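You operate a simulated robot arm through the tools that you are given. There is no shell and no other tool.

The job below is to be done with a simulated robot arm. You get a single attempt, and the scene is never put back.

Task
Pour about 80 ml of water from the carafe into the bedside glass and stand it on the tray.
Fine: put the carafe back with its lid on. Set down upright: water carafe, bedside glass.
Where things are to end (x, y in the base frame): bedside glass within 0.06 m of [0.09, -0.72].

It is judged by the outcome, as a careful person would: the job done as asked, and still so three seconds after it is handed in. It fails if anything else is knocked over, pushed out of place, dropped, spilled or broken. A push-on lid holds only when it is set on centred and level and pressed home; a screw cap is set on level and turned clockwise until tight.

Robot
A 7-joint arm with a two-finger parallel gripper, fixed in place. Base frame: the origin is at the foot of the arm, x ahead of it, y to its left, z up; the work surface is at about z = 0.62. Lengths are in m, angles in degrees, forces in N, time in s.
With the tool pointing down near the work surface it reaches from about 0.18 to 0.7 m from the base axis. Its first joint turns from -115.0 to 115.0 degrees. Payload 3.91 kg.
The TCP is the grasp point between the finger pads, 0.03 m short of the fingertips. In the tool frame z runs along the fingers and y along their closing line. Largest opening 0.11 m; finger width 0.02, thickness 0.01; the body of the gripper, 0.048 by 0.112 m, starts 0.055 m behind the TCP.
Orientation is told as [roll, pitch, yaw] about the base's x, y, z axes, in that order, counted from this pose: with the fingers straight down and closing along the base's y, the tool's x points along the base's -x, its y along +y and its z along -z.

Tools
- The arm moves only by the tool jog_arm. Its argument "increments" is a list of rows, each an object (a shift or turn left out is 0, a gripper value left out holds the last) with "translation": the shift along the tool's x, y, z in units of 20 mm (1.0 is 20 mm), a list of three; "dr": the turn, a rotation vector about the tool's x, y, z in units of 5 degrees (1.0 is 5 degrees), a list of three. In form: [{"translation": [dx, dy, dz], "dr": [ax, ay, az]}, ...]. A call has 1 to 20 rows; each row shifts and turns the commanded pose from where the row before left it, along the tool's axes as they then stand. "gripper" is the opening, from 0 (shut) to 1 (fully open), set as the call begins (left out, the last holds). A call with a number of a shift or a turn outside -1 to 1 is refused whole. Each row takes 0.2 s and may step no farther than 0.05 m and 8.6 degrees from the row before; otherwise, or with a gripper value out of range, the whole call is refused. A pose out of reach is approached as far as the arm can. The call stops where the force on the tool passes 40 N (or 10 N more than at its start, if that is more) or the arm is blocked; 0.2 s more then pass. Each finger travels about 0.108 m/s and halts on what it meets, pressing with about 35 N; the grip force reading is that of the motor and also rises with nothing between the fingers. The clock runs only during rows and for 0.2 s after the last one: add rows that do not move to give the fingers time. It gives the time, the measured TCP pose, the force on the tool (base axes), the opening and the grip force at its end, in the units of the frame above (readings bear some noise), with the torque about the TCP (base axes, N m) and any sound that the robot's microphone picked up, and new pictures: "show" is both (left out), scene, wrist or none.
- Cameras (640 x 400 px; columns grow to the right, rows downward): "scene" is fixed at [0.0506, -0.4992, 1.3582]; the picture's right is [-0.26, -0.97, 0.00], its down [-0.91, 0.25, -0.32] and it looks along [0.31, -0.08, -0.95] (base axes); focal length 214 px, centre (320, 200). "wrist" rides on the gripper at [0.072, 0.017, -0.103] in the tool frame; the picture's right is [-0.23, 0.97, 0.00], its down [-0.76, -0.18, -0.62] and it looks along [-0.61, -0.14, 0.78] (tool axes); focal length 222 px, centre (320, 200). There is no depth. A picture from a camera that has moved, and an enlarged one, comes with that camera's place and axes in the base frame and with its lens.
- raise_lower(by): slides the trunk up (or, below 0, down) by that many m; the arm rides with it, the base frame stays. It gives what a move gives, with no picture.
- inspect(camera, box): a new picture of the part [left, top, right, bottom] of that camera's present view, enlarged. It takes no simulated time.
- sign_off(): hands the job in; it is judged then, once.

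Places have to be worked out from the pictures, the camera data and where the tool is seen. Open the gripper and draw the arm clear of the work before you hand the job in, unless the task says otherwise.

The tools are called after "Call:" as a command line: name --argument value ..., lists and objects as JSON in quotes. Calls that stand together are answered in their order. jog_arm: Moves the arm, as the interface text tells. Its arguments: {"type":"object","properties":{"increments":{"type":"array","items":{"type":"object","properties":{"translation":{"type":"array","items":{"type":"number"}},"dr":{"type":"array","items":{"type":"number"}}}}},"gripper":{"type":"number"},"show":{"type":"string","enum":["both","scene","wrist","none"]}},"required":["increments"]} The other tools are called the same way: raise_lower (by) slides the trunk up or down; inspect (camera, box) takes an enlarged picture of a part of a camera's view; sign_off () hands the job in.

At the start:

```text
t: 0.0
tool_pos: [0.4922, -0.2096, 1.1761]
ee_rot: [-0.1, 0.0, 0.0]
wrist_force: [0.3, 0.1, 0.7]
torque: [0.01, -0.02, 0.04]
gripper_width: 0.1099
finger_force: 0.1
trunk travel left (down, up): [-0.725, 0.265]
```

scene: 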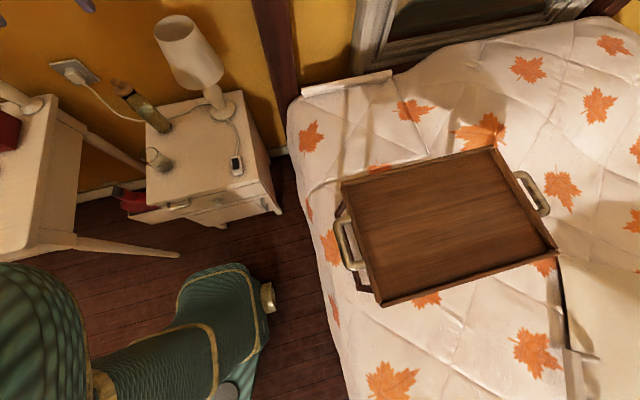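
wrist: 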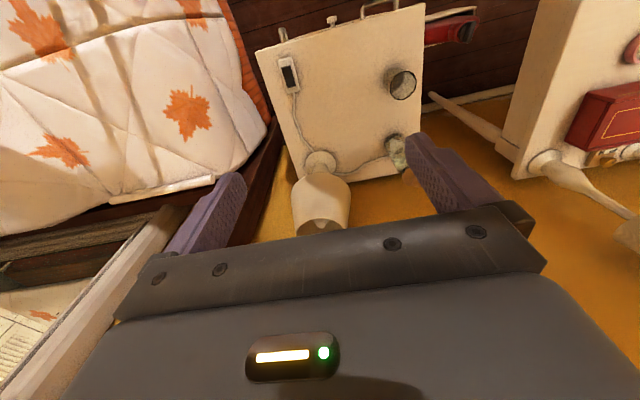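

I'll take a closer look at the nightstand and tray before moving anything.

Call:
inspect --camera "scene" --box '[90, 60, 290, 240]'

Call:
inspect --camera "scene" --box '[310, 130, 580, 320]'

Call:
inspect --camera "wrist" --box '[250, 0, 500, 220]'

```text
2.22 times, centred on (190, 150) of scene
camera zoom: at [0.0506, -0.4992, 1.3582], right [-0.26, -0.97, 0.0], down [-0.91, 0.25, -0.32], along [0.31, -0.08, -0.95], focal length 477 px, centre (609, 311)
```

zoom: 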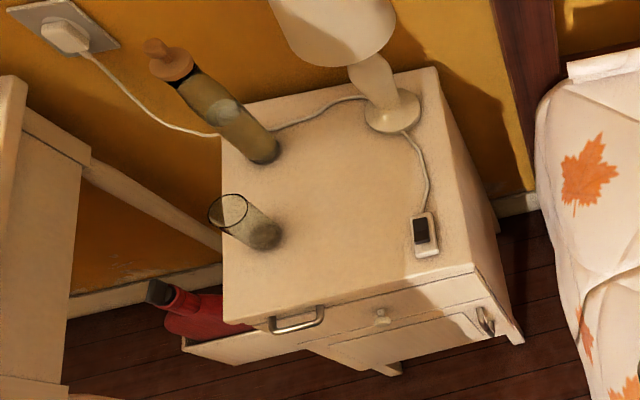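

```text
2.11 times, centred on (445, 225) of scene
camera zoom: at [0.0506, -0.4992, 1.3582], right [-0.26, -0.97, 0.0], down [-0.91, 0.25, -0.32], along [0.31, -0.08, -0.95], focal length 452 px, centre (57, 147)
```

zoom: 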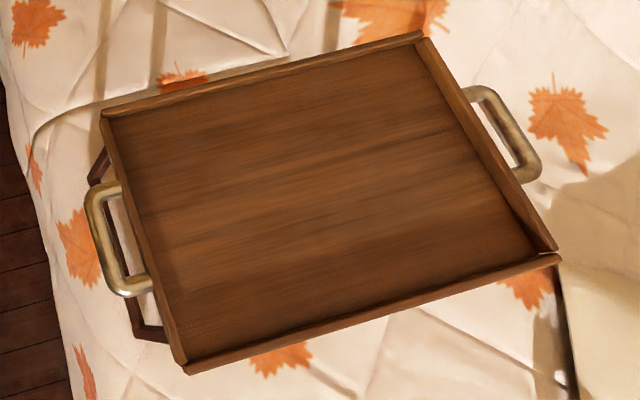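

```text
1.82 times, centred on (375, 110) of wrist
camera zoom: at [0.4186, -0.194, 1.2794], right [0.23, 0.97, 0.0], down [0.76, -0.18, 0.62], along [0.61, -0.14, -0.78], focal length 404 px, centre (220, 364)
```

zoom: 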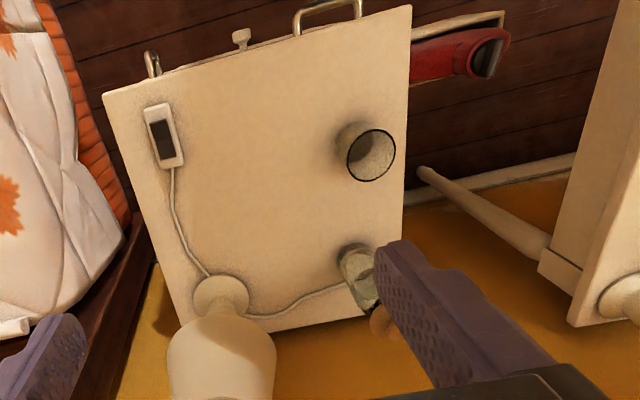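

The nightstand top spans about x 0.45–0.83, y −0.36–0.05. The glass looks to be near (0.576, −0.025) and the carafe near (0.755, −0.028). I'll zoom in on both before moving.

Call:
inspect --camera "scene" --box '[100, 65, 200, 185]'

Call:
inspect --camera "wrist" --box '[360, 50, 440, 200]'

Call:
inspect --camera "scene" --box '[330, 180, 430, 310]'

```text
3.33 times, centred on (150, 125) of scene
camera zoom: at [0.0506, -0.4992, 1.3582], right [-0.26, -0.97, 0.0], down [-0.91, 0.25, -0.32], along [0.31, -0.08, -0.95], focal length 715 px, centre (887, 450)
```

zoom: 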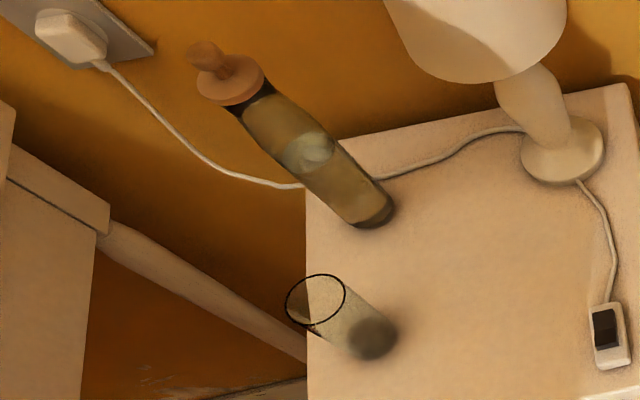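

```text
2.67 times, centred on (400, 125) of wrist
camera zoom: at [0.4186, -0.194, 1.2794], right [0.23, 0.97, 0.0], down [0.76, -0.18, 0.62], along [0.61, -0.14, -0.78], focal length 592 px, centre (107, 400)
```

zoom: 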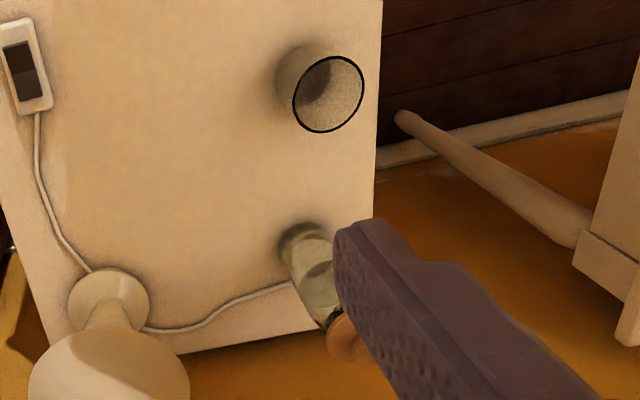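

```text
3.08 times, centred on (380, 245) of scene
camera zoom: at [0.0506, -0.4992, 1.3582], right [-0.26, -0.97, 0.0], down [-0.91, 0.25, -0.32], along [0.31, -0.08, -0.95], focal length 660 px, centre (135, 62)
```

zoom: 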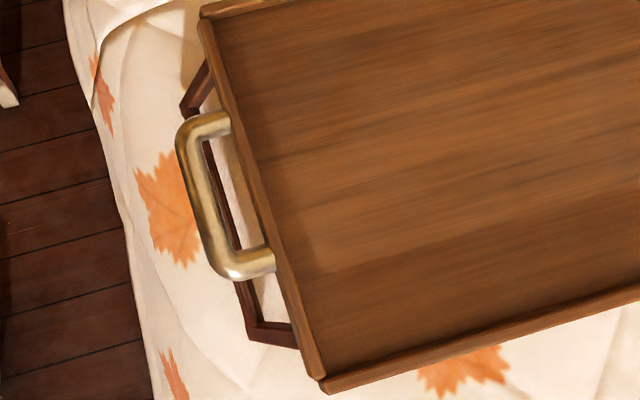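

The carafe has a wooden lid with a knob, and the water is about half-way up. I'll test the wrist's range in free space by turning about the tool axis, because I'd like the camera on the upper side when the tool is horizontal.

Call:
jog_arm --increments '[{"dr": [0, 0, 1]}, {"dr": [0, 0, 1]}, {"dr": [0, 0, 1]}, {"dr": [0, 0, 1]}, {"dr": [0, 0, 1]}, {"dr": [0, 0, 1]}, {"dr": [0, 0, 1]}, {"dr": [0, 0, 1]}, {"dr": [0, 0, 1]}, {"dr": [0, 0, 1]}, {"dr": [0, 0, 1]}, {"dr": [0, 0, 1]}, {"dr": [0, 0, 1]}, {"dr": [0, 0, 1]}, {"dr": [0, 0, 1]}, {"dr": [0, 0, 1]}, {"dr": [0, 0, 1]}, {"dr": [0, 0, 1]}]' --show "both"

```text
t: 3.8
tool_pos: [0.4913, -0.2103, 1.1771]
ee_rot: [0.0, 0.0, -90.1]
wrist_force: [-0.4, 0.7, 0.0]
torque: [0.02, -0.02, -0.01]
gripper_width: 0.1102
finger_force: 0.0
trunk travel left (down, up): [-0.725, 0.265]
camera wrist: at [0.5084, -0.1383, 1.2789], right [0.97, -0.23, 0.0], down [-0.18, -0.76, 0.62], along [-0.14, -0.61, -0.78], focal length 222 px, centre (320, 200)
```

scene: 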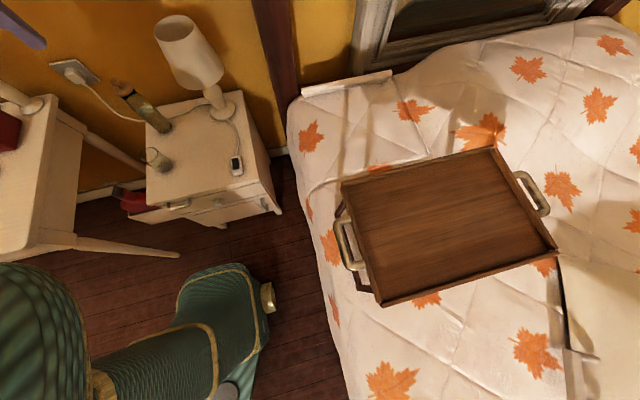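
wrist: 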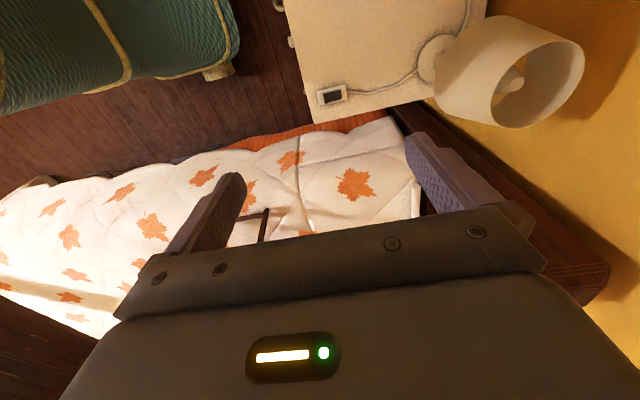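

The turn worked. I'll turn another 90° to put the camera on the far side.

Call:
jog_arm --increments '[{"dr": [0, 0, 1]}, {"dr": [0, 0, 1]}, {"dr": [0, 0, 1]}, {"dr": [0, 0, 1]}, {"dr": [0, 0, 1]}, {"dr": [0, 0, 1]}, {"dr": [0, 0, 1]}, {"dr": [0, 0, 1]}, {"dr": [0, 0, 1]}, {"dr": [0, 0, 1]}, {"dr": [0, 0, 1]}, {"dr": [0, 0, 1]}, {"dr": [0, 0, 1]}, {"dr": [0, 0, 1]}, {"dr": [0, 0, 1]}, {"dr": [0, 0, 1]}, {"dr": [0, 0, 1]}, {"dr": [0, 0, 1]}]' --show "both"

```text
t: 7.6
tool_pos: [0.4916, -0.2088, 1.1771]
ee_rot: [0.0, 0.1, 179.8]
wrist_force: [0.6, 0.0, 0.6]
torque: [0.0, -0.02, 0.02]
gripper_width: 0.11
finger_force: 0.0
trunk travel left (down, up): [-0.725, 0.265]
camera wrist: at [0.5641, -0.2281, 1.2793], right [-0.23, -0.97, 0.0], down [-0.76, 0.18, 0.62], along [-0.61, 0.14, -0.78], focal length 222 px, centre (320, 200)
```

scene: 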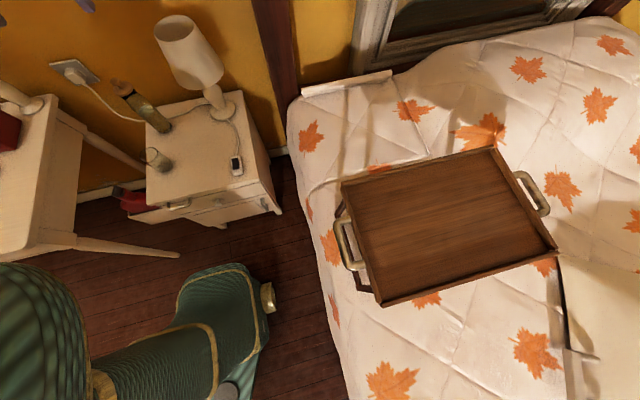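
wrist: 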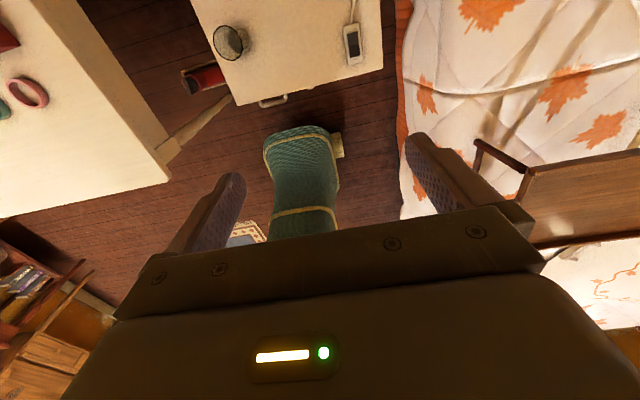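

The full 180° is reachable. This view shows the tray and its legs from another angle, so I'll zoom in to triangulate the tray height.

Call:
inspect --camera "wrist" --box '[460, 120, 640, 260]'

Call:
inspect --camera "wrist" --box '[180, 0, 400, 120]'

```text
2.86 times, centred on (550, 190) of wrist
camera zoom: at [0.5641, -0.2281, 1.2793], right [-0.23, -0.97, 0.0], down [-0.76, 0.18, 0.62], along [-0.61, 0.14, -0.78], focal length 635 px, centre (-337, 229)
```

zoom: 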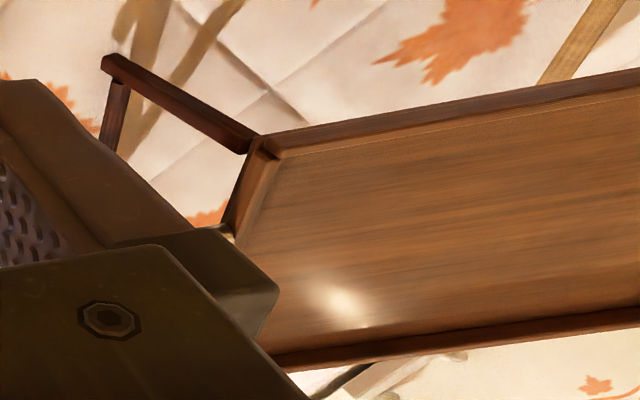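

```text
2.91 times, centred on (290, 60) of wrist
camera zoom: at [0.5641, -0.2281, 1.2793], right [-0.23, -0.97, 0.0], down [-0.76, 0.18, 0.62], along [-0.61, 0.14, -0.78], focal length 646 px, centre (407, 607)
```

zoom: 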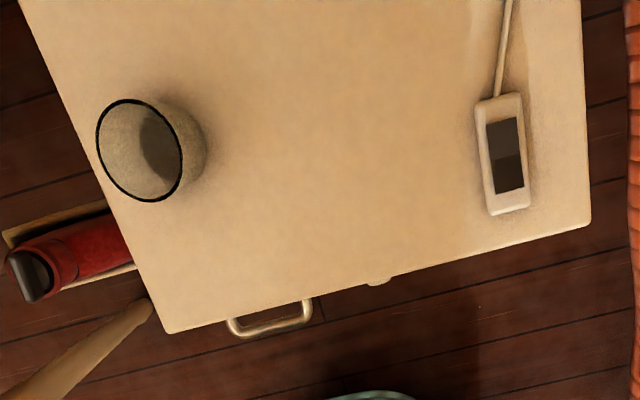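

The tray rim works out at z ≈ 0.88, spanning x −0.04..0.23 and y −0.60..−1.01. The glass is at about (0.575, −0.028), with its rim at z ≈ 0.707. Next I'll pitch the tool to horizontal, pointing along +x.

Call:
jog_arm --increments '[{"dr": [0, 1, 0]}, {"dr": [0, 1, 0]}, {"dr": [0, 1, 0]}, {"dr": [0, 1, 0]}, {"dr": [0, 1, 0]}, {"dr": [0, 1, 0]}, {"dr": [0, 1, 0]}, {"dr": [0, 1, 0]}, {"dr": [0, 1, 0]}, {"dr": [0, 1, 0]}, {"dr": [0, 1, 0]}, {"dr": [0, 1, 0]}, {"dr": [0, 1, 0]}, {"dr": [0, 1, 0]}, {"dr": [0, 1, 0]}, {"dr": [0, 1, 0]}, {"dr": [0, 1, 0]}, {"dr": [0, 1, 0]}]' --show "both"

```text
t: 11.4
tool_pos: [0.4909, -0.2113, 1.1759]
ee_rot: [-169.6, 90.0, 10.5]
wrist_force: [0.3, 0.0, 0.0]
torque: [-0.02, 0.01, -0.02]
gripper_width: 0.1099
finger_force: 0.0
trunk travel left (down, up): [-0.725, 0.265]
camera wrist: at [0.3876, -0.2285, 1.2474], right [0.0, -0.97, -0.23], down [-0.62, 0.18, -0.76], along [0.78, 0.14, -0.61], focal length 222 px, centre (320, 200)
```

scene: 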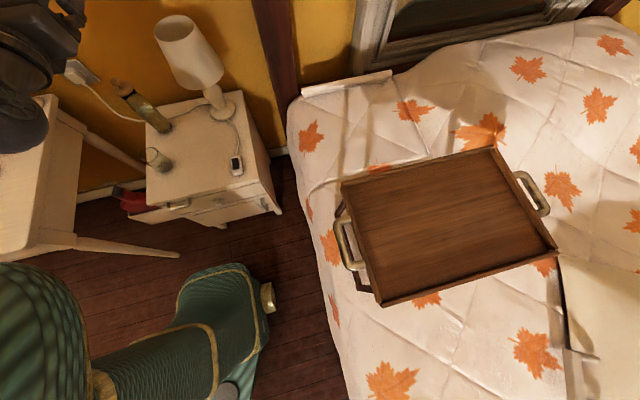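
wrist: 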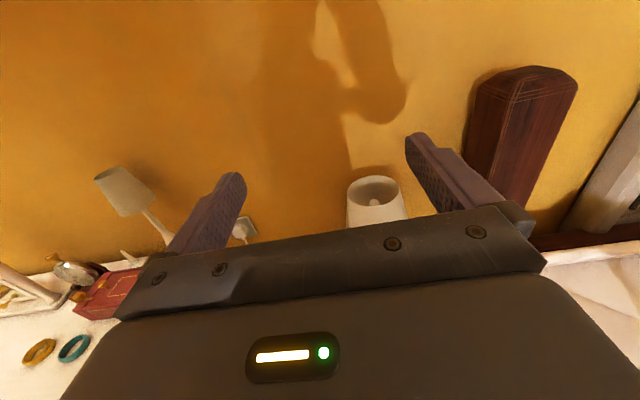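

The tool is horizontal with the camera on top. I'll lower the trunk to bring the tool to lid height (z ≈ 0.85), keeping it in front of the nightstand and above the surface.

Call:
raise_lower --by -0.3

Call:
jog_arm --increments '[{"translation": [0, -1, 0]}, {"translation": [0, -1, 0]}, {"translation": [0, -1, 0]}, {"translation": [0, -1, 0]}, {"translation": [0, -1, 0]}, {"translation": [0, -1, 0]}, {"translation": [0, -1, 0]}, {"translation": [0, -1, 0]}, {"translation": [0, -1, 0]}]' --show "both"

```text
t: 14.4
tool_pos: [0.4903, -0.2099, 0.8758]
ee_rot: [-83.2, 90.0, 96.8]
wrist_force: [-0.5, -0.2, 0.2]
torque: [-0.03, 0.02, 0.01]
gripper_width: 0.1099
finger_force: 0.0
trunk travel left (down, up): [-0.425, 0.565]
```

```text
t: 16.4
tool_pos: [0.5352, -0.0735, 0.8809]
ee_rot: [-20.3, 89.7, 159.6]
wrist_force: [0.3, -0.1, -0.4]
torque: [0.04, -0.02, -0.02]
gripper_width: 0.11
finger_force: 0.0
out of reach, approached as far as the arm can: row 3, 4, 5, 6, 7, 8, 9
trunk travel left (down, up): [-0.425, 0.565]
camera wrist: at [0.4316, -0.0914, 0.9529], right [0.0, -0.97, -0.23], down [-0.63, 0.18, -0.76], along [0.78, 0.14, -0.61], focal length 222 px, centre (320, 200)
```

scene: 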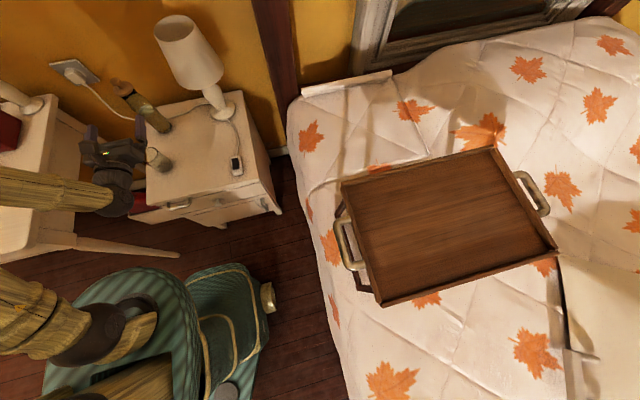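
wrist: 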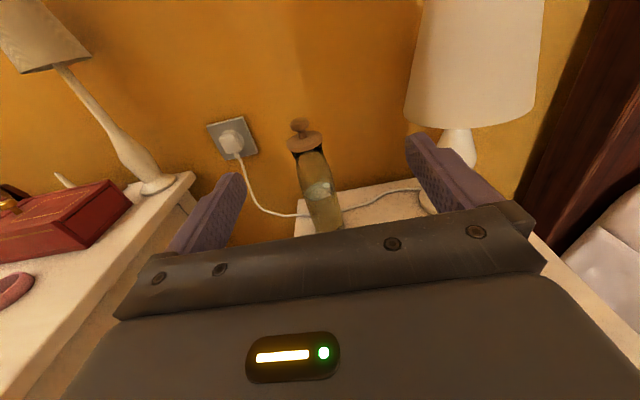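

At this spot the horizontal pose is too close to the base, so the arm settled at (0.535, −0.074). From there the carafe is clearly visible, and I'll zoom in on it.

Call:
inspect --camera "wrist" --box '[270, 100, 370, 240]'

Call:
inspect --camera "scene" --box '[0, 60, 240, 230]'

```text
2.86 times, centred on (320, 170) of wrist
camera zoom: at [0.4316, -0.0914, 0.9529], right [0.0, -0.97, -0.23], down [-0.63, 0.18, -0.76], along [0.78, 0.14, -0.61], focal length 635 px, centre (320, 286)
```

zoom: 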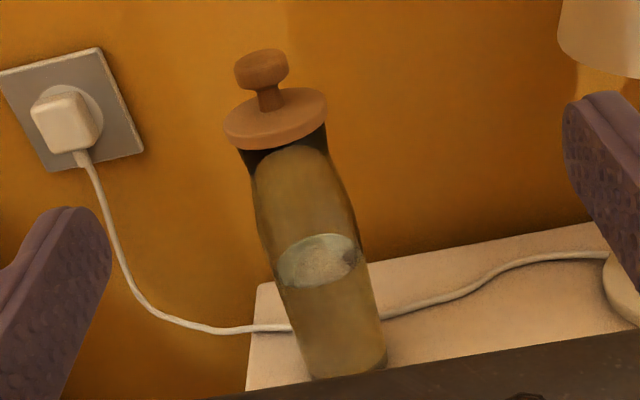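

```text
2.35 times, centred on (120, 145) of scene
camera zoom: at [0.0506, -0.4992, 1.3582], right [-0.26, -0.97, 0.0], down [-0.91, 0.25, -0.32], along [0.31, -0.08, -0.95], focal length 505 px, centre (791, 329)
```

zoom: 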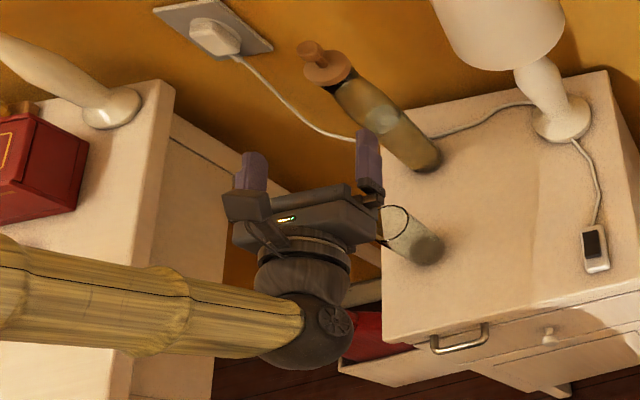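

The lid looks like a push-on plug: a disc about 54 mm wide with a knob about 28 mm across, centred near (0.745, −0.039). The knob top is at z ≈ 0.855 and the water level at z ≈ 0.72. I'll move forward into reach and pitch the tool 30° down, ready for the knob.

Call:
jog_arm --increments '[{"translation": [0, 0, 1]}, {"translation": [0, 0, 1]}, {"translation": [0, 0, 1]}, {"translation": [0, 0, 1]}, {"dr": [0, -1, 0]}, {"dr": [0, -1, 0]}, {"dr": [0, -1, 0]}, {"dr": [0, -1, 0]}, {"dr": [0, -1, 0]}, {"dr": [0, -1, 0]}, {"translation": [1, 0, 0]}, {"translation": [1, 0, 0]}]' --show "both"

```text
t: 19.0
tool_pos: [0.6276, -0.0636, 0.9469]
ee_rot: [0.0, 60.0, 179.9]
wrist_force: [0.6, 0.2, 0.4]
torque: [0.0, -0.02, 0.01]
gripper_width: 0.1099
finger_force: 0.0
out of reach, approached as far as the arm can: row 3, 4
trunk travel left (down, up): [-0.425, 0.565]
camera wrist: at [0.5738, -0.08, 1.0604], right [-0.12, -0.97, -0.2], down [-0.92, 0.18, -0.35], along [0.37, 0.14, -0.92], focal length 222 px, centre (320, 200)
```

scene: 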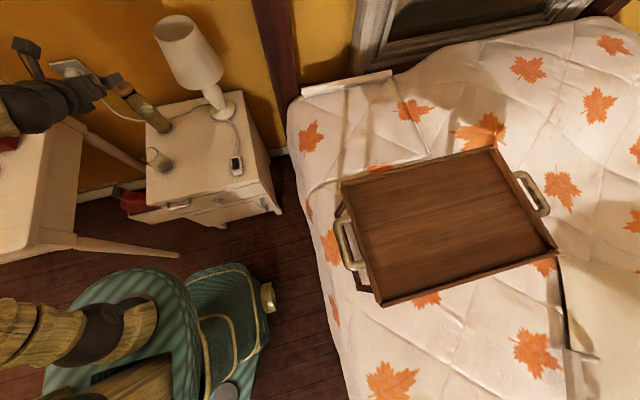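
wrist: 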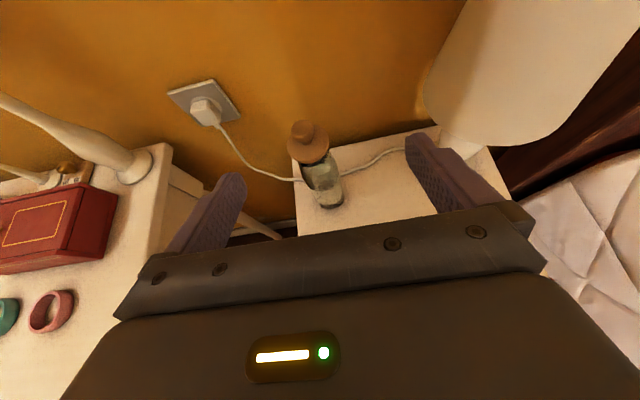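

The tool is now at (0.628, −0.064, 0.947), pitched 30° down. Before going lower I need to know where the elbow and forearm lie relative to the left-hand table, whose top is at about z 0.76, so I'll look at the arm.

Call:
inspect --camera "scene" --box '[0, 230, 280, 400]'

Call:
inspect --camera "scene" --box '[0, 20, 200, 170]'

Call:
inspect --camera "wrist" --box '[250, 100, 400, 220]'

```text
2.29 times, centred on (140, 315) of scene
camera zoom: at [0.0506, -0.4992, 1.3582], right [-0.26, -0.97, 0.0], down [-0.91, 0.25, -0.32], along [0.31, -0.08, -0.95], focal length 490 px, centre (731, -63)
```

zoom: 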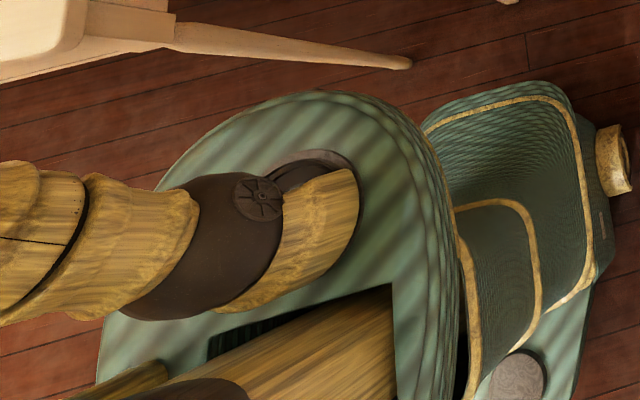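

```text
2.67 times, centred on (100, 95) of scene
camera zoom: at [0.0506, -0.4992, 1.3582], right [-0.26, -0.97, 0.0], down [-0.91, 0.25, -0.32], along [0.31, -0.08, -0.95], focal length 572 px, centre (907, 480)
```

zoom: 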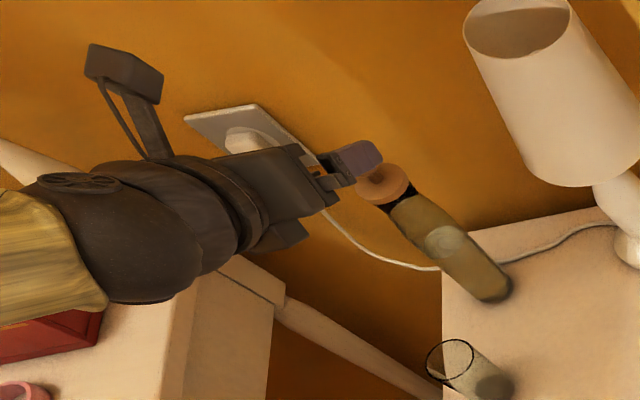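

```text
3.33 times, centred on (325, 160) of wrist
camera zoom: at [0.5738, -0.08, 1.0604], right [-0.12, -0.97, -0.2], down [-0.92, 0.18, -0.35], along [0.37, 0.14, -0.92], focal length 740 px, centre (303, 333)
```

zoom: 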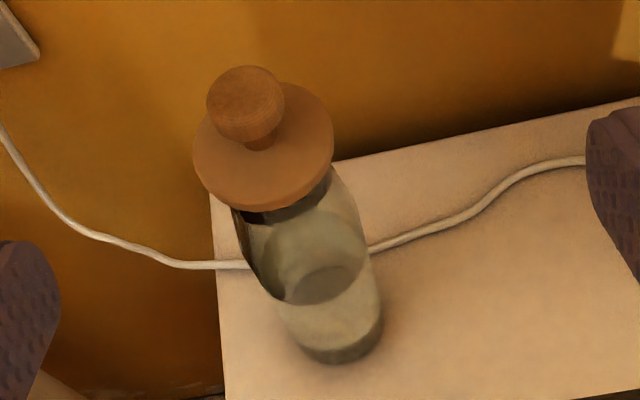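

The carafe axis is at about (0.747, −0.038). The elbow swings out to the left near the side table, so I'll raise the trunk to keep the arm high, then bring the tool down to a pre-grasp pose about 10 cm back from the knob.

Call:
raise_lower --by 0.25

Call:
jog_arm --increments '[{"translation": [-0.928, -0.0985, 0.639]}, {"translation": [-0.928, -0.0985, 0.639]}, {"translation": [-0.928, -0.0985, 0.639]}, {"translation": [-0.928, -0.0985, 0.639]}, {"translation": [-0.928, -0.0985, 0.639]}, {"translation": [-0.928, -0.0985, 0.639]}, {"translation": [-0.928, -0.0985, 0.639]}, {"translation": [-0.928, -0.0985, 0.639]}, {"translation": [-0.928, -0.0985, 0.639]}, {"translation": [-0.928, -0.0985, 0.639]}, {"translation": [-0.928, -0.0985, 0.639]}, {"translation": [-0.928, -0.0985, 0.639]}, {"translation": [-0.928, -0.0985, 0.639]}, {}]' --show "both"

```text
t: 21.6
tool_pos: [0.627, -0.0627, 1.1961]
ee_rot: [-0.1, 60.0, 179.9]
wrist_force: [0.4, 0.1, 0.1]
torque: [-0.01, -0.01, -0.01]
gripper_width: 0.1099
finger_force: 0.1
trunk travel left (down, up): [-0.675, 0.315]
```

```text
t: 24.6
tool_pos: [0.6512, -0.0366, 0.9045]
ee_rot: [0.0, 60.1, 179.9]
wrist_force: [-0.3, -0.5, -0.3]
torque: [-0.02, 0.03, -0.04]
gripper_width: 0.1101
finger_force: 0.1
trunk travel left (down, up): [-0.675, 0.315]
camera wrist: at [0.5975, -0.0538, 1.0177], right [-0.11, -0.97, -0.2], down [-0.92, 0.18, -0.35], along [0.37, 0.14, -0.92], focal length 222 px, centre (320, 200)
```

scene: 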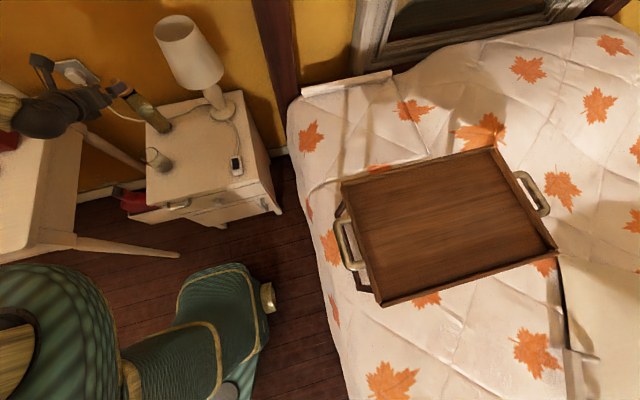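
wrist: 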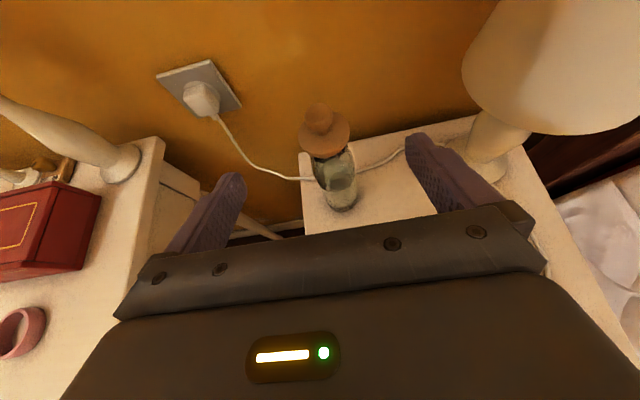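

Control is accurate. I'll zoom in to refine the knob location before advancing.

Call:
inspect --camera "wrist" --box '[270, 80, 390, 220]'

Call:
inspect --camera "scene" --box '[80, 50, 180, 150]'

```text
2.86 times, centred on (330, 150) of wrist
camera zoom: at [0.5975, -0.0538, 1.0177], right [-0.11, -0.97, -0.2], down [-0.92, 0.18, -0.35], along [0.37, 0.14, -0.92], focal length 635 px, centre (291, 343)
```

zoom: 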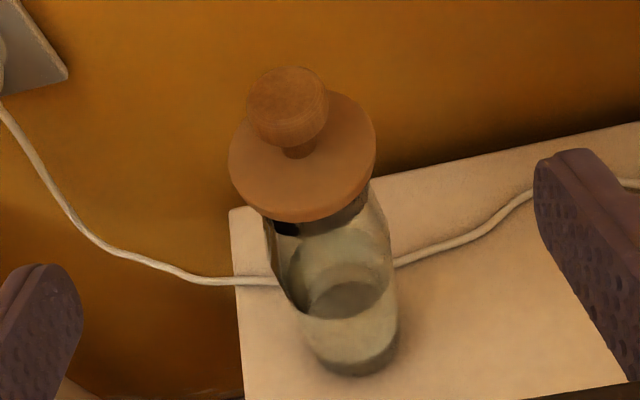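

```text
4.00 times, centred on (130, 100) of scene
camera zoom: at [0.0506, -0.4992, 1.3582], right [-0.26, -0.97, 0.0], down [-0.91, 0.25, -0.32], along [0.31, -0.08, -0.95], focal length 858 px, centre (1080, 600)
```

zoom: 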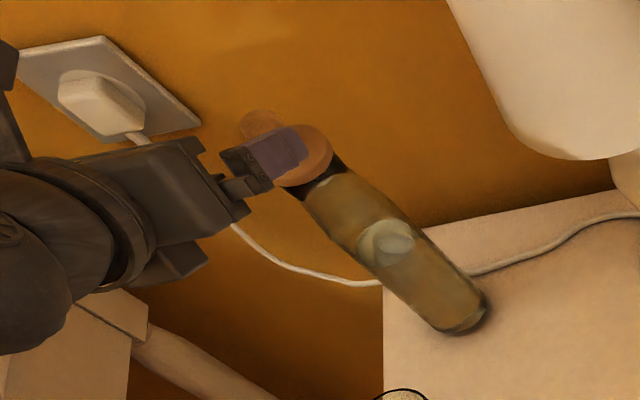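

The knob centre refines to about (0.749, −0.037, 0.848), which is aligned with the tool in y. I'll advance along the tool axis so the knob sits between the finger ends.

Call:
jog_arm --increments '[{"translation": [0, 0, 1]}, {"translation": [0, 0, 1]}, {"translation": [0, 0, 1]}, {"translation": [0, 0, 1]}, {"translation": [0.05, 0, 0.9]}, {}, {}]' --gripper 0.5 --show "both"

Call:
inspect --camera "wrist" --box '[250, 100, 410, 230]'

Call:
inspect --camera "scene" --box '[80, 50, 180, 150]'

```text
t: 26.2
tool_pos: [0.7351, -0.0354, 0.8548]
ee_rot: [0.1, 60.0, 180.0]
wrist_force: [-0.4, 0.2, 0.2]
torque: [0.02, 0.01, -0.01]
gripper_width: 0.055
finger_force: 0.0
trunk travel left (down, up): [-0.675, 0.315]
camera wrist: at [0.6816, -0.0544, 0.968], right [-0.11, -0.97, -0.2], down [-0.92, 0.18, -0.35], along [0.37, 0.14, -0.92], focal length 222 px, centre (320, 200)
```

scene: 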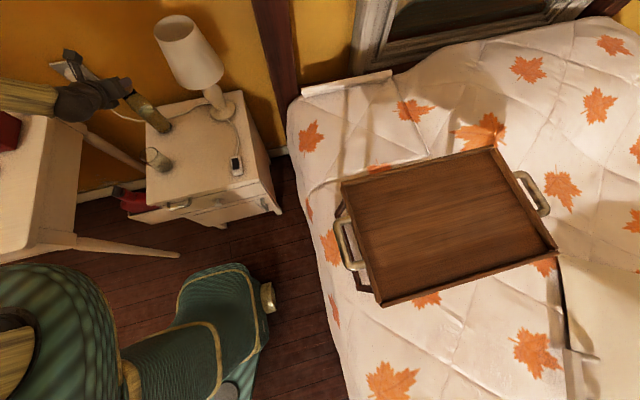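
wrist: 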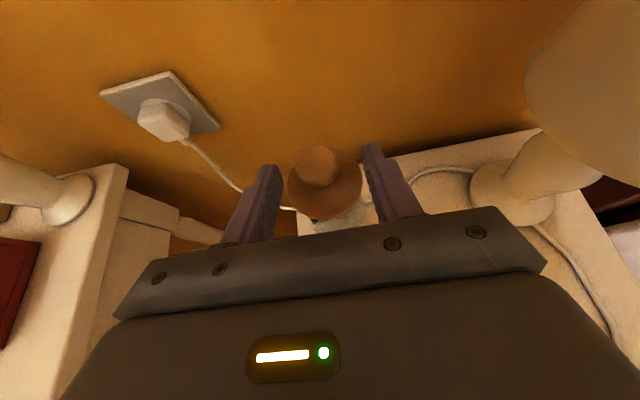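

```text
3.08 times, centred on (330, 165) of wrist
camera zoom: at [0.6816, -0.0544, 0.968], right [-0.11, -0.97, -0.2], down [-0.92, 0.18, -0.35], along [0.37, 0.14, -0.92], focal length 684 px, centre (289, 308)
```

zoom: 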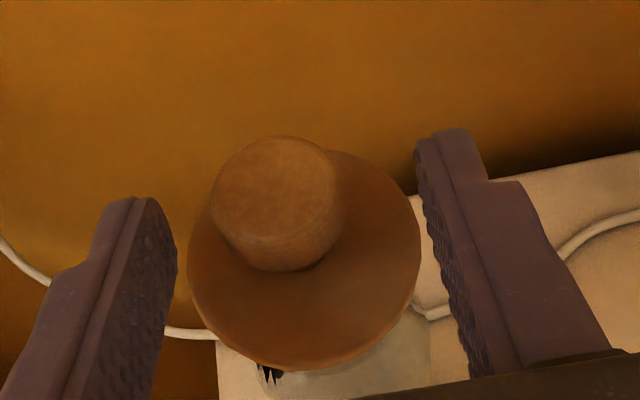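

```text
4.00 times, centred on (130, 100) of scene
camera zoom: at [0.0506, -0.4992, 1.3582], right [-0.26, -0.97, 0.0], down [-0.91, 0.25, -0.32], along [0.31, -0.08, -0.95], focal length 858 px, centre (1080, 600)
```

zoom: 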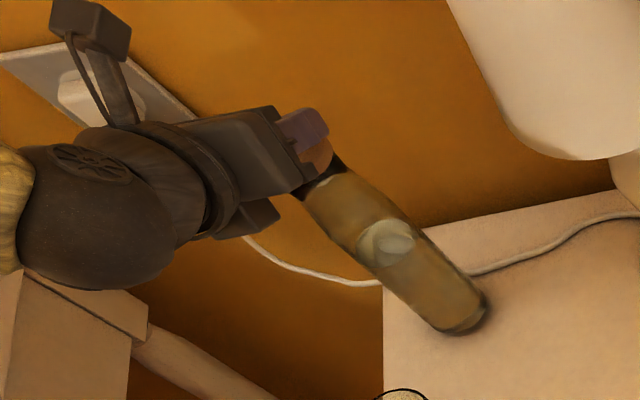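

The knob lies centred between the fingers, so I'll close on it.

Call:
jog_arm --increments '[{}, {}, {}]' --gripper 0 --show "wrist"

Call:
inspect --camera "wrist" --box '[250, 100, 410, 230]'

Call:
inspect --camera "scene" --box '[80, 50, 180, 150]'

```text
t: 27.0
tool_pos: [0.7338, -0.0378, 0.854]
ee_rot: [0.0, 60.0, 179.8]
wrist_force: [0.8, 0.5, 0.6]
torque: [-0.02, 0.0, 0.01]
gripper_width: 0.0236
finger_force: 35.7
trunk travel left (down, up): [-0.675, 0.315]
camera wrist: at [0.6815, -0.0543, 0.9681], right [-0.11, -0.97, -0.2], down [-0.92, 0.18, -0.35], along [0.37, 0.14, -0.92], focal length 222 px, centre (320, 200)
```

wrist: 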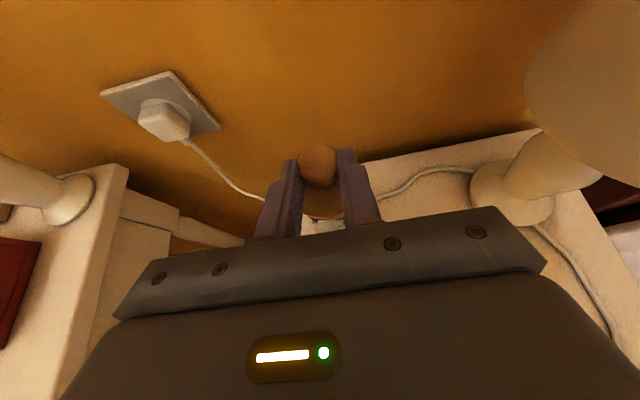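

```text
3.08 times, centred on (330, 165) of wrist
camera zoom: at [0.6815, -0.0543, 0.9681], right [-0.11, -0.97, -0.2], down [-0.92, 0.18, -0.35], along [0.37, 0.14, -0.92], focal length 684 px, centre (289, 308)
```

zoom: 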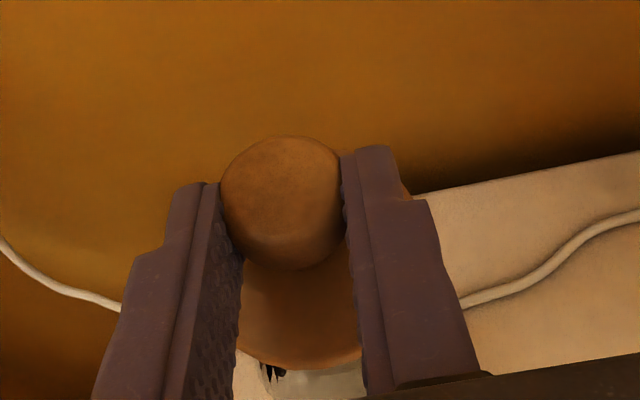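

```text
4.00 times, centred on (130, 100) of scene
camera zoom: at [0.0506, -0.4992, 1.3582], right [-0.26, -0.97, 0.0], down [-0.91, 0.25, -0.32], along [0.31, -0.08, -0.95], focal length 858 px, centre (1080, 600)
```

zoom: 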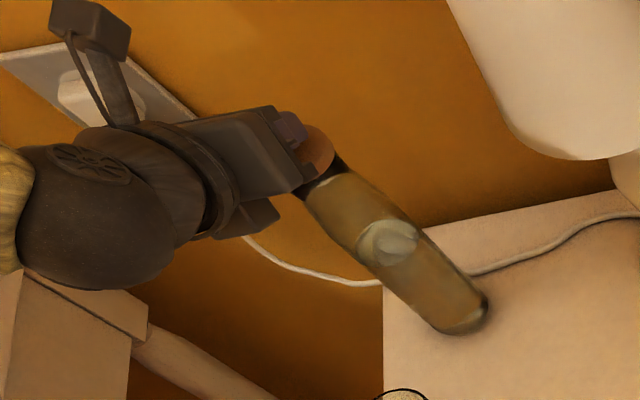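

The knob is gripped at 23.6 mm. I'll lift gently by about 12 mm and check whether the lid separates or the carafe comes up with it.

Call:
jog_arm --increments '[{"translation": [0.173, 0, -0.1]}, {"translation": [0.173, 0, -0.1]}, {"translation": [0.173, 0, -0.1]}]' --show "wrist"

Call:
inspect --camera "scene" --box '[80, 50, 180, 150]'

Call:
inspect --camera "wrist" --box '[250, 100, 410, 230]'

```text
t: 27.8
tool_pos: [0.7352, -0.0356, 0.8687]
ee_rot: [0.1, 60.0, -180.0]
wrist_force: [-0.1, -0.2, 0.2]
torque: [0.01, -0.03, -0.01]
gripper_width: 0.0236
finger_force: 35.0
trunk travel left (down, up): [-0.675, 0.315]
heard: snap
camera wrist: at [0.6825, -0.0538, 0.9816], right [-0.11, -0.97, -0.2], down [-0.92, 0.18, -0.35], along [0.37, 0.14, -0.92], focal length 222 px, centre (320, 200)
```

wrist: 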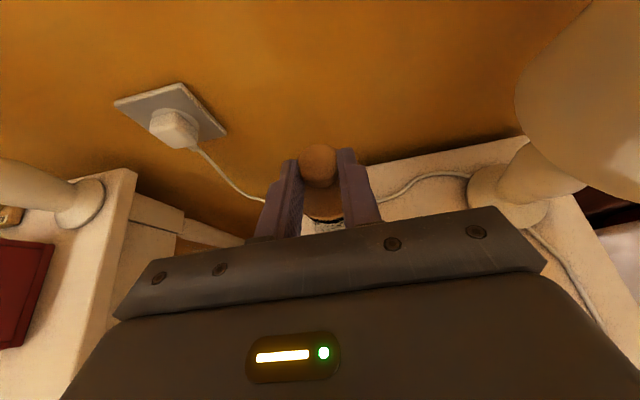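

```text
4.00 times, centred on (130, 100) of scene
camera zoom: at [0.0506, -0.4992, 1.3582], right [-0.26, -0.97, 0.0], down [-0.91, 0.25, -0.32], along [0.31, -0.08, -0.95], focal length 858 px, centre (1080, 600)
```

zoom: 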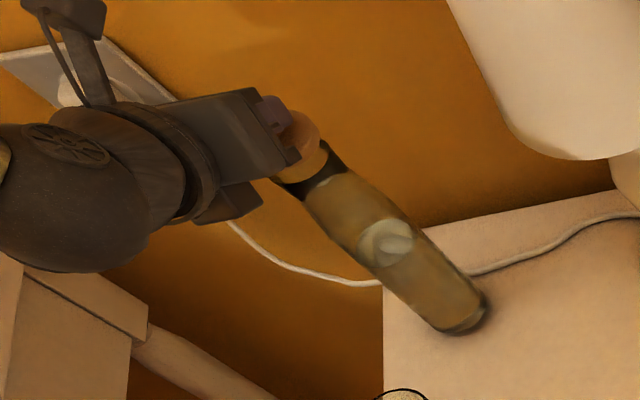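

```text
3.08 times, centred on (330, 165) of wrist
camera zoom: at [0.6825, -0.0538, 0.9816], right [-0.11, -0.97, -0.2], down [-0.92, 0.18, -0.35], along [0.37, 0.14, -0.92], focal length 684 px, centre (289, 308)
```

zoom: 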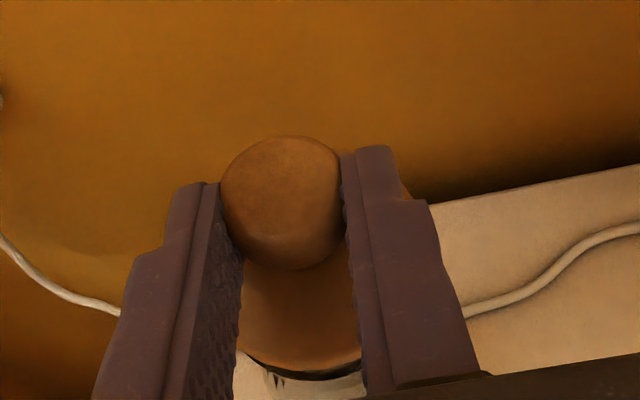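

A snap sounded. The lid has released and the carafe stayed where it was. I'll raise the lid clear and look at its underside.

Call:
jog_arm --increments '[{"translation": [0.866, 0, -0.5]}, {"translation": [0.866, 0, -0.5]}, {"translation": [0.866, 0, -0.5]}, {}]' --show "both"

Call:
inspect --camera "scene" --box '[80, 30, 180, 150]'

Call:
inspect --camera "wrist" --box '[250, 100, 410, 230]'

```text
t: 28.8
tool_pos: [0.7333, -0.0364, 0.9266]
ee_rot: [-0.1, 60.0, 180.0]
wrist_force: [-0.5, 0.1, -0.2]
torque: [0.03, -0.01, -0.03]
gripper_width: 0.0238
finger_force: 35.1
trunk travel left (down, up): [-0.675, 0.315]
camera wrist: at [0.682, -0.0544, 1.0406], right [-0.11, -0.97, -0.2], down [-0.92, 0.18, -0.35], along [0.37, 0.14, -0.92], focal length 222 px, centre (320, 200)
```

scene: 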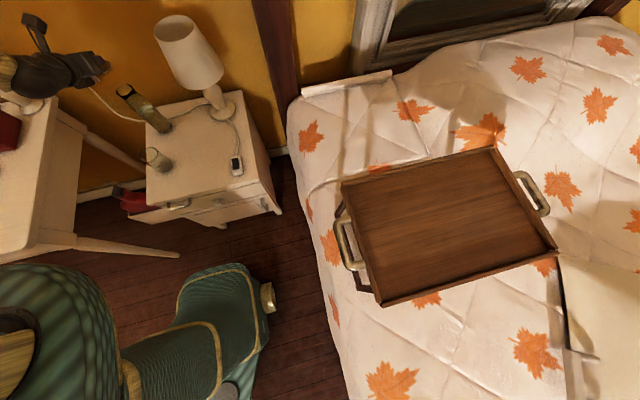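
wrist: 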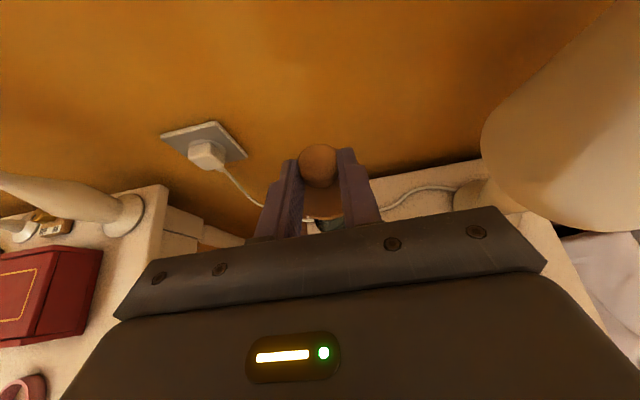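

```text
3.33 times, centred on (130, 90) of scene
camera zoom: at [0.0506, -0.4992, 1.3582], right [-0.26, -0.97, 0.0], down [-0.91, 0.25, -0.32], along [0.31, -0.08, -0.95], focal length 715 px, centre (953, 567)
```

zoom: 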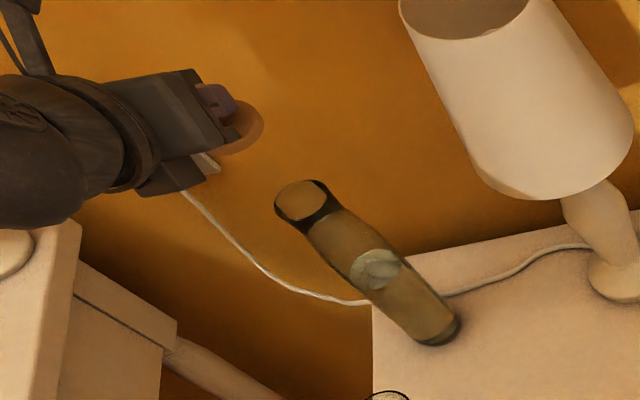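

```text
3.08 times, centred on (330, 165) of wrist
camera zoom: at [0.682, -0.0544, 1.0406], right [-0.11, -0.97, -0.2], down [-0.92, 0.18, -0.35], along [0.37, 0.14, -0.92], focal length 684 px, centre (289, 308)
```

zoom: 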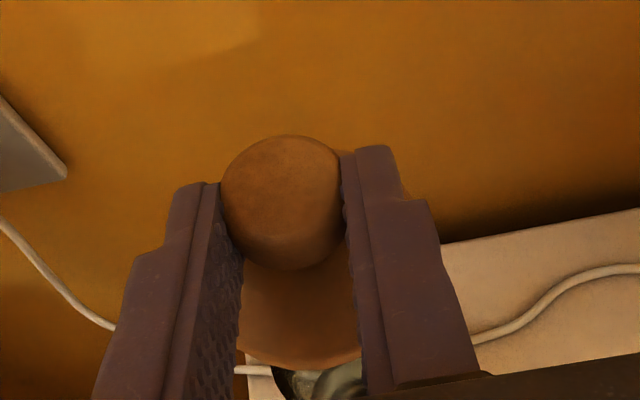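

The carafe is open, with its rim at z ≈ 0.814, and it hasn't moved. I'll carry the lid to a free spot on the nightstand near (0.67, −0.165) and bring it down to just above the surface.

Call:
jog_arm --increments '[{"translation": [-0.282, 0.917, -0.489]}, {"translation": [-0.282, 0.917, -0.489]}, {"translation": [-0.282, 0.917, -0.489]}, {"translation": [-0.282, 0.917, -0.489]}, {"translation": [-0.282, 0.917, -0.489]}, {"translation": [-0.282, 0.917, -0.489]}, {"translation": [-0.282, 0.917, -0.489]}, {"translation": [-0.838, 0, 0.484]}, {"translation": [-0.838, 0, 0.484]}, {"translation": [-0.838, 0, 0.484]}, {"translation": [-0.838, 0, 0.484]}, {"translation": [-0.838, 0, 0.484]}, {"translation": [-0.838, 0, 0.484]}, {"translation": [-0.838, 0, 0.484]}, {"translation": [-0.838, 0, 0.484]}, {"translation": [-0.838, 0, 0.484]}, {"translation": [-0.838, 0, 0.484]}, {}]' --show "both"

Call:
inspect --camera "scene" --box '[100, 70, 260, 200]'

```text
t: 32.6
tool_pos: [0.6566, -0.1636, 0.7332]
ee_rot: [0.0, 59.9, 180.1]
wrist_force: [-0.4, 0.1, -0.2]
torque: [-0.04, -0.02, 0.0]
gripper_width: 0.0237
finger_force: 34.9
trunk travel left (down, up): [-0.675, 0.315]
camera wrist: at [0.6033, -0.1818, 0.8474], right [-0.11, -0.97, -0.2], down [-0.92, 0.18, -0.35], along [0.37, 0.14, -0.92], focal length 222 px, centre (320, 200)
```

scene: 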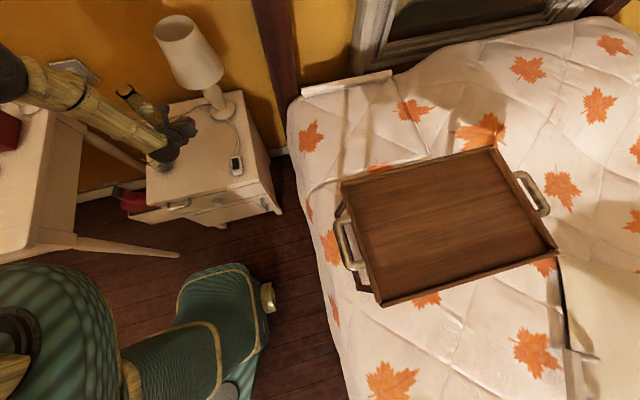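
wrist: 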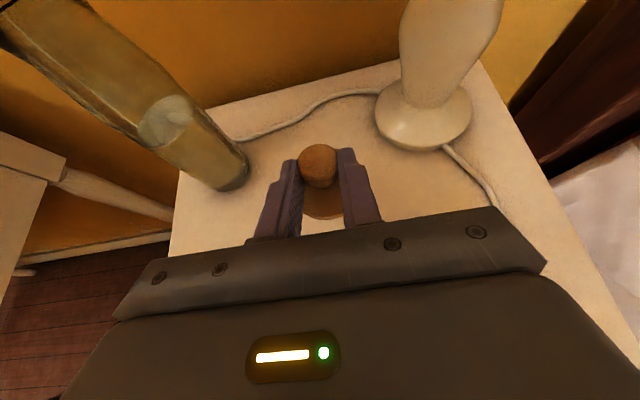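

```text
3.08 times, centred on (180, 135) of scene
camera zoom: at [0.0506, -0.4992, 1.3582], right [-0.26, -0.97, 0.0], down [-0.91, 0.25, -0.32], along [0.31, -0.08, -0.95], focal length 660 px, centre (751, 400)
```

zoom: 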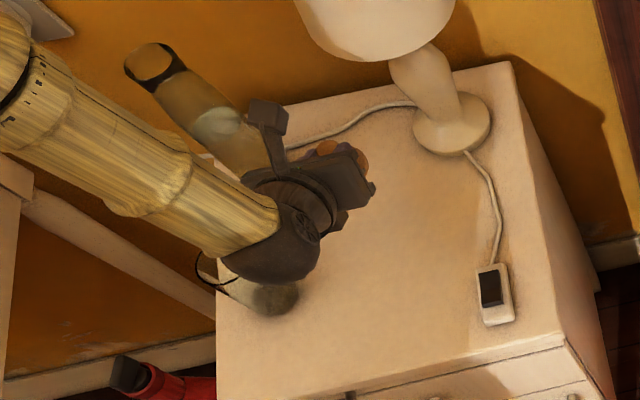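

The lid is over the free spot with nothing around it. I'll lower it and watch the force for contact.

Call:
jog_arm --increments '[{"translation": [-0.866, 0, 0.5]}, {"translation": [-0.433, 0, 0.25]}, {}]' --show "wrist"

Call:
inspect --camera "wrist" --box '[220, 100, 420, 240]'

Call:
inspect --camera "scene" --box '[140, 90, 220, 160]'

```text
t: 33.4
tool_pos: [0.654, -0.1648, 0.7036]
ee_rot: [-0.1, 60.0, 179.8]
wrist_force: [-0.6, 0.0, -0.2]
torque: [0.0, 0.04, -0.02]
gripper_width: 0.0237
finger_force: 34.9
trunk travel left (down, up): [-0.675, 0.315]
camera wrist: at [0.6021, -0.1822, 0.8175], right [-0.11, -0.97, -0.2], down [-0.92, 0.18, -0.35], along [0.37, 0.14, -0.92], focal length 222 px, centre (320, 200)
```

wrist: 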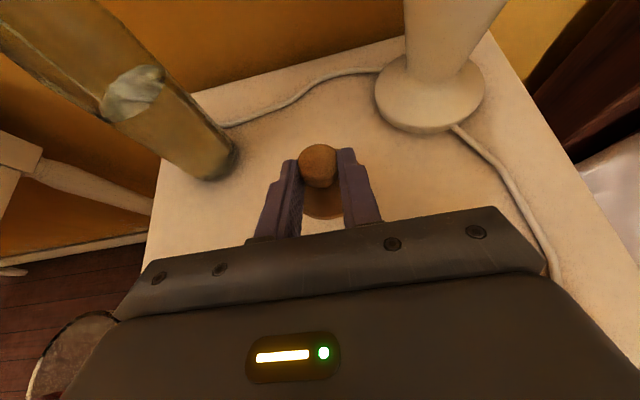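

```text
2.86 times, centred on (320, 170) of wrist
camera zoom: at [0.6021, -0.1822, 0.8175], right [-0.11, -0.97, -0.2], down [-0.92, 0.18, -0.35], along [0.37, 0.14, -0.92], focal length 635 px, centre (320, 286)
```

zoom: 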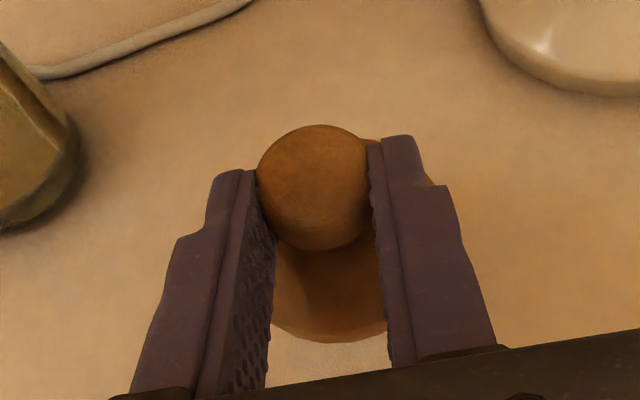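

```text
5.71 times, centred on (180, 125) of scene
camera zoom: at [0.0506, -0.4992, 1.3582], right [-0.26, -0.97, 0.0], down [-0.91, 0.25, -0.32], along [0.31, -0.08, -0.95], focal length 1226 px, centre (1120, 629)
```

zoom: 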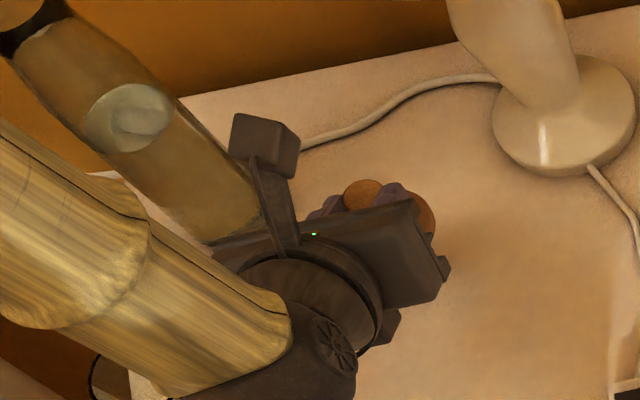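

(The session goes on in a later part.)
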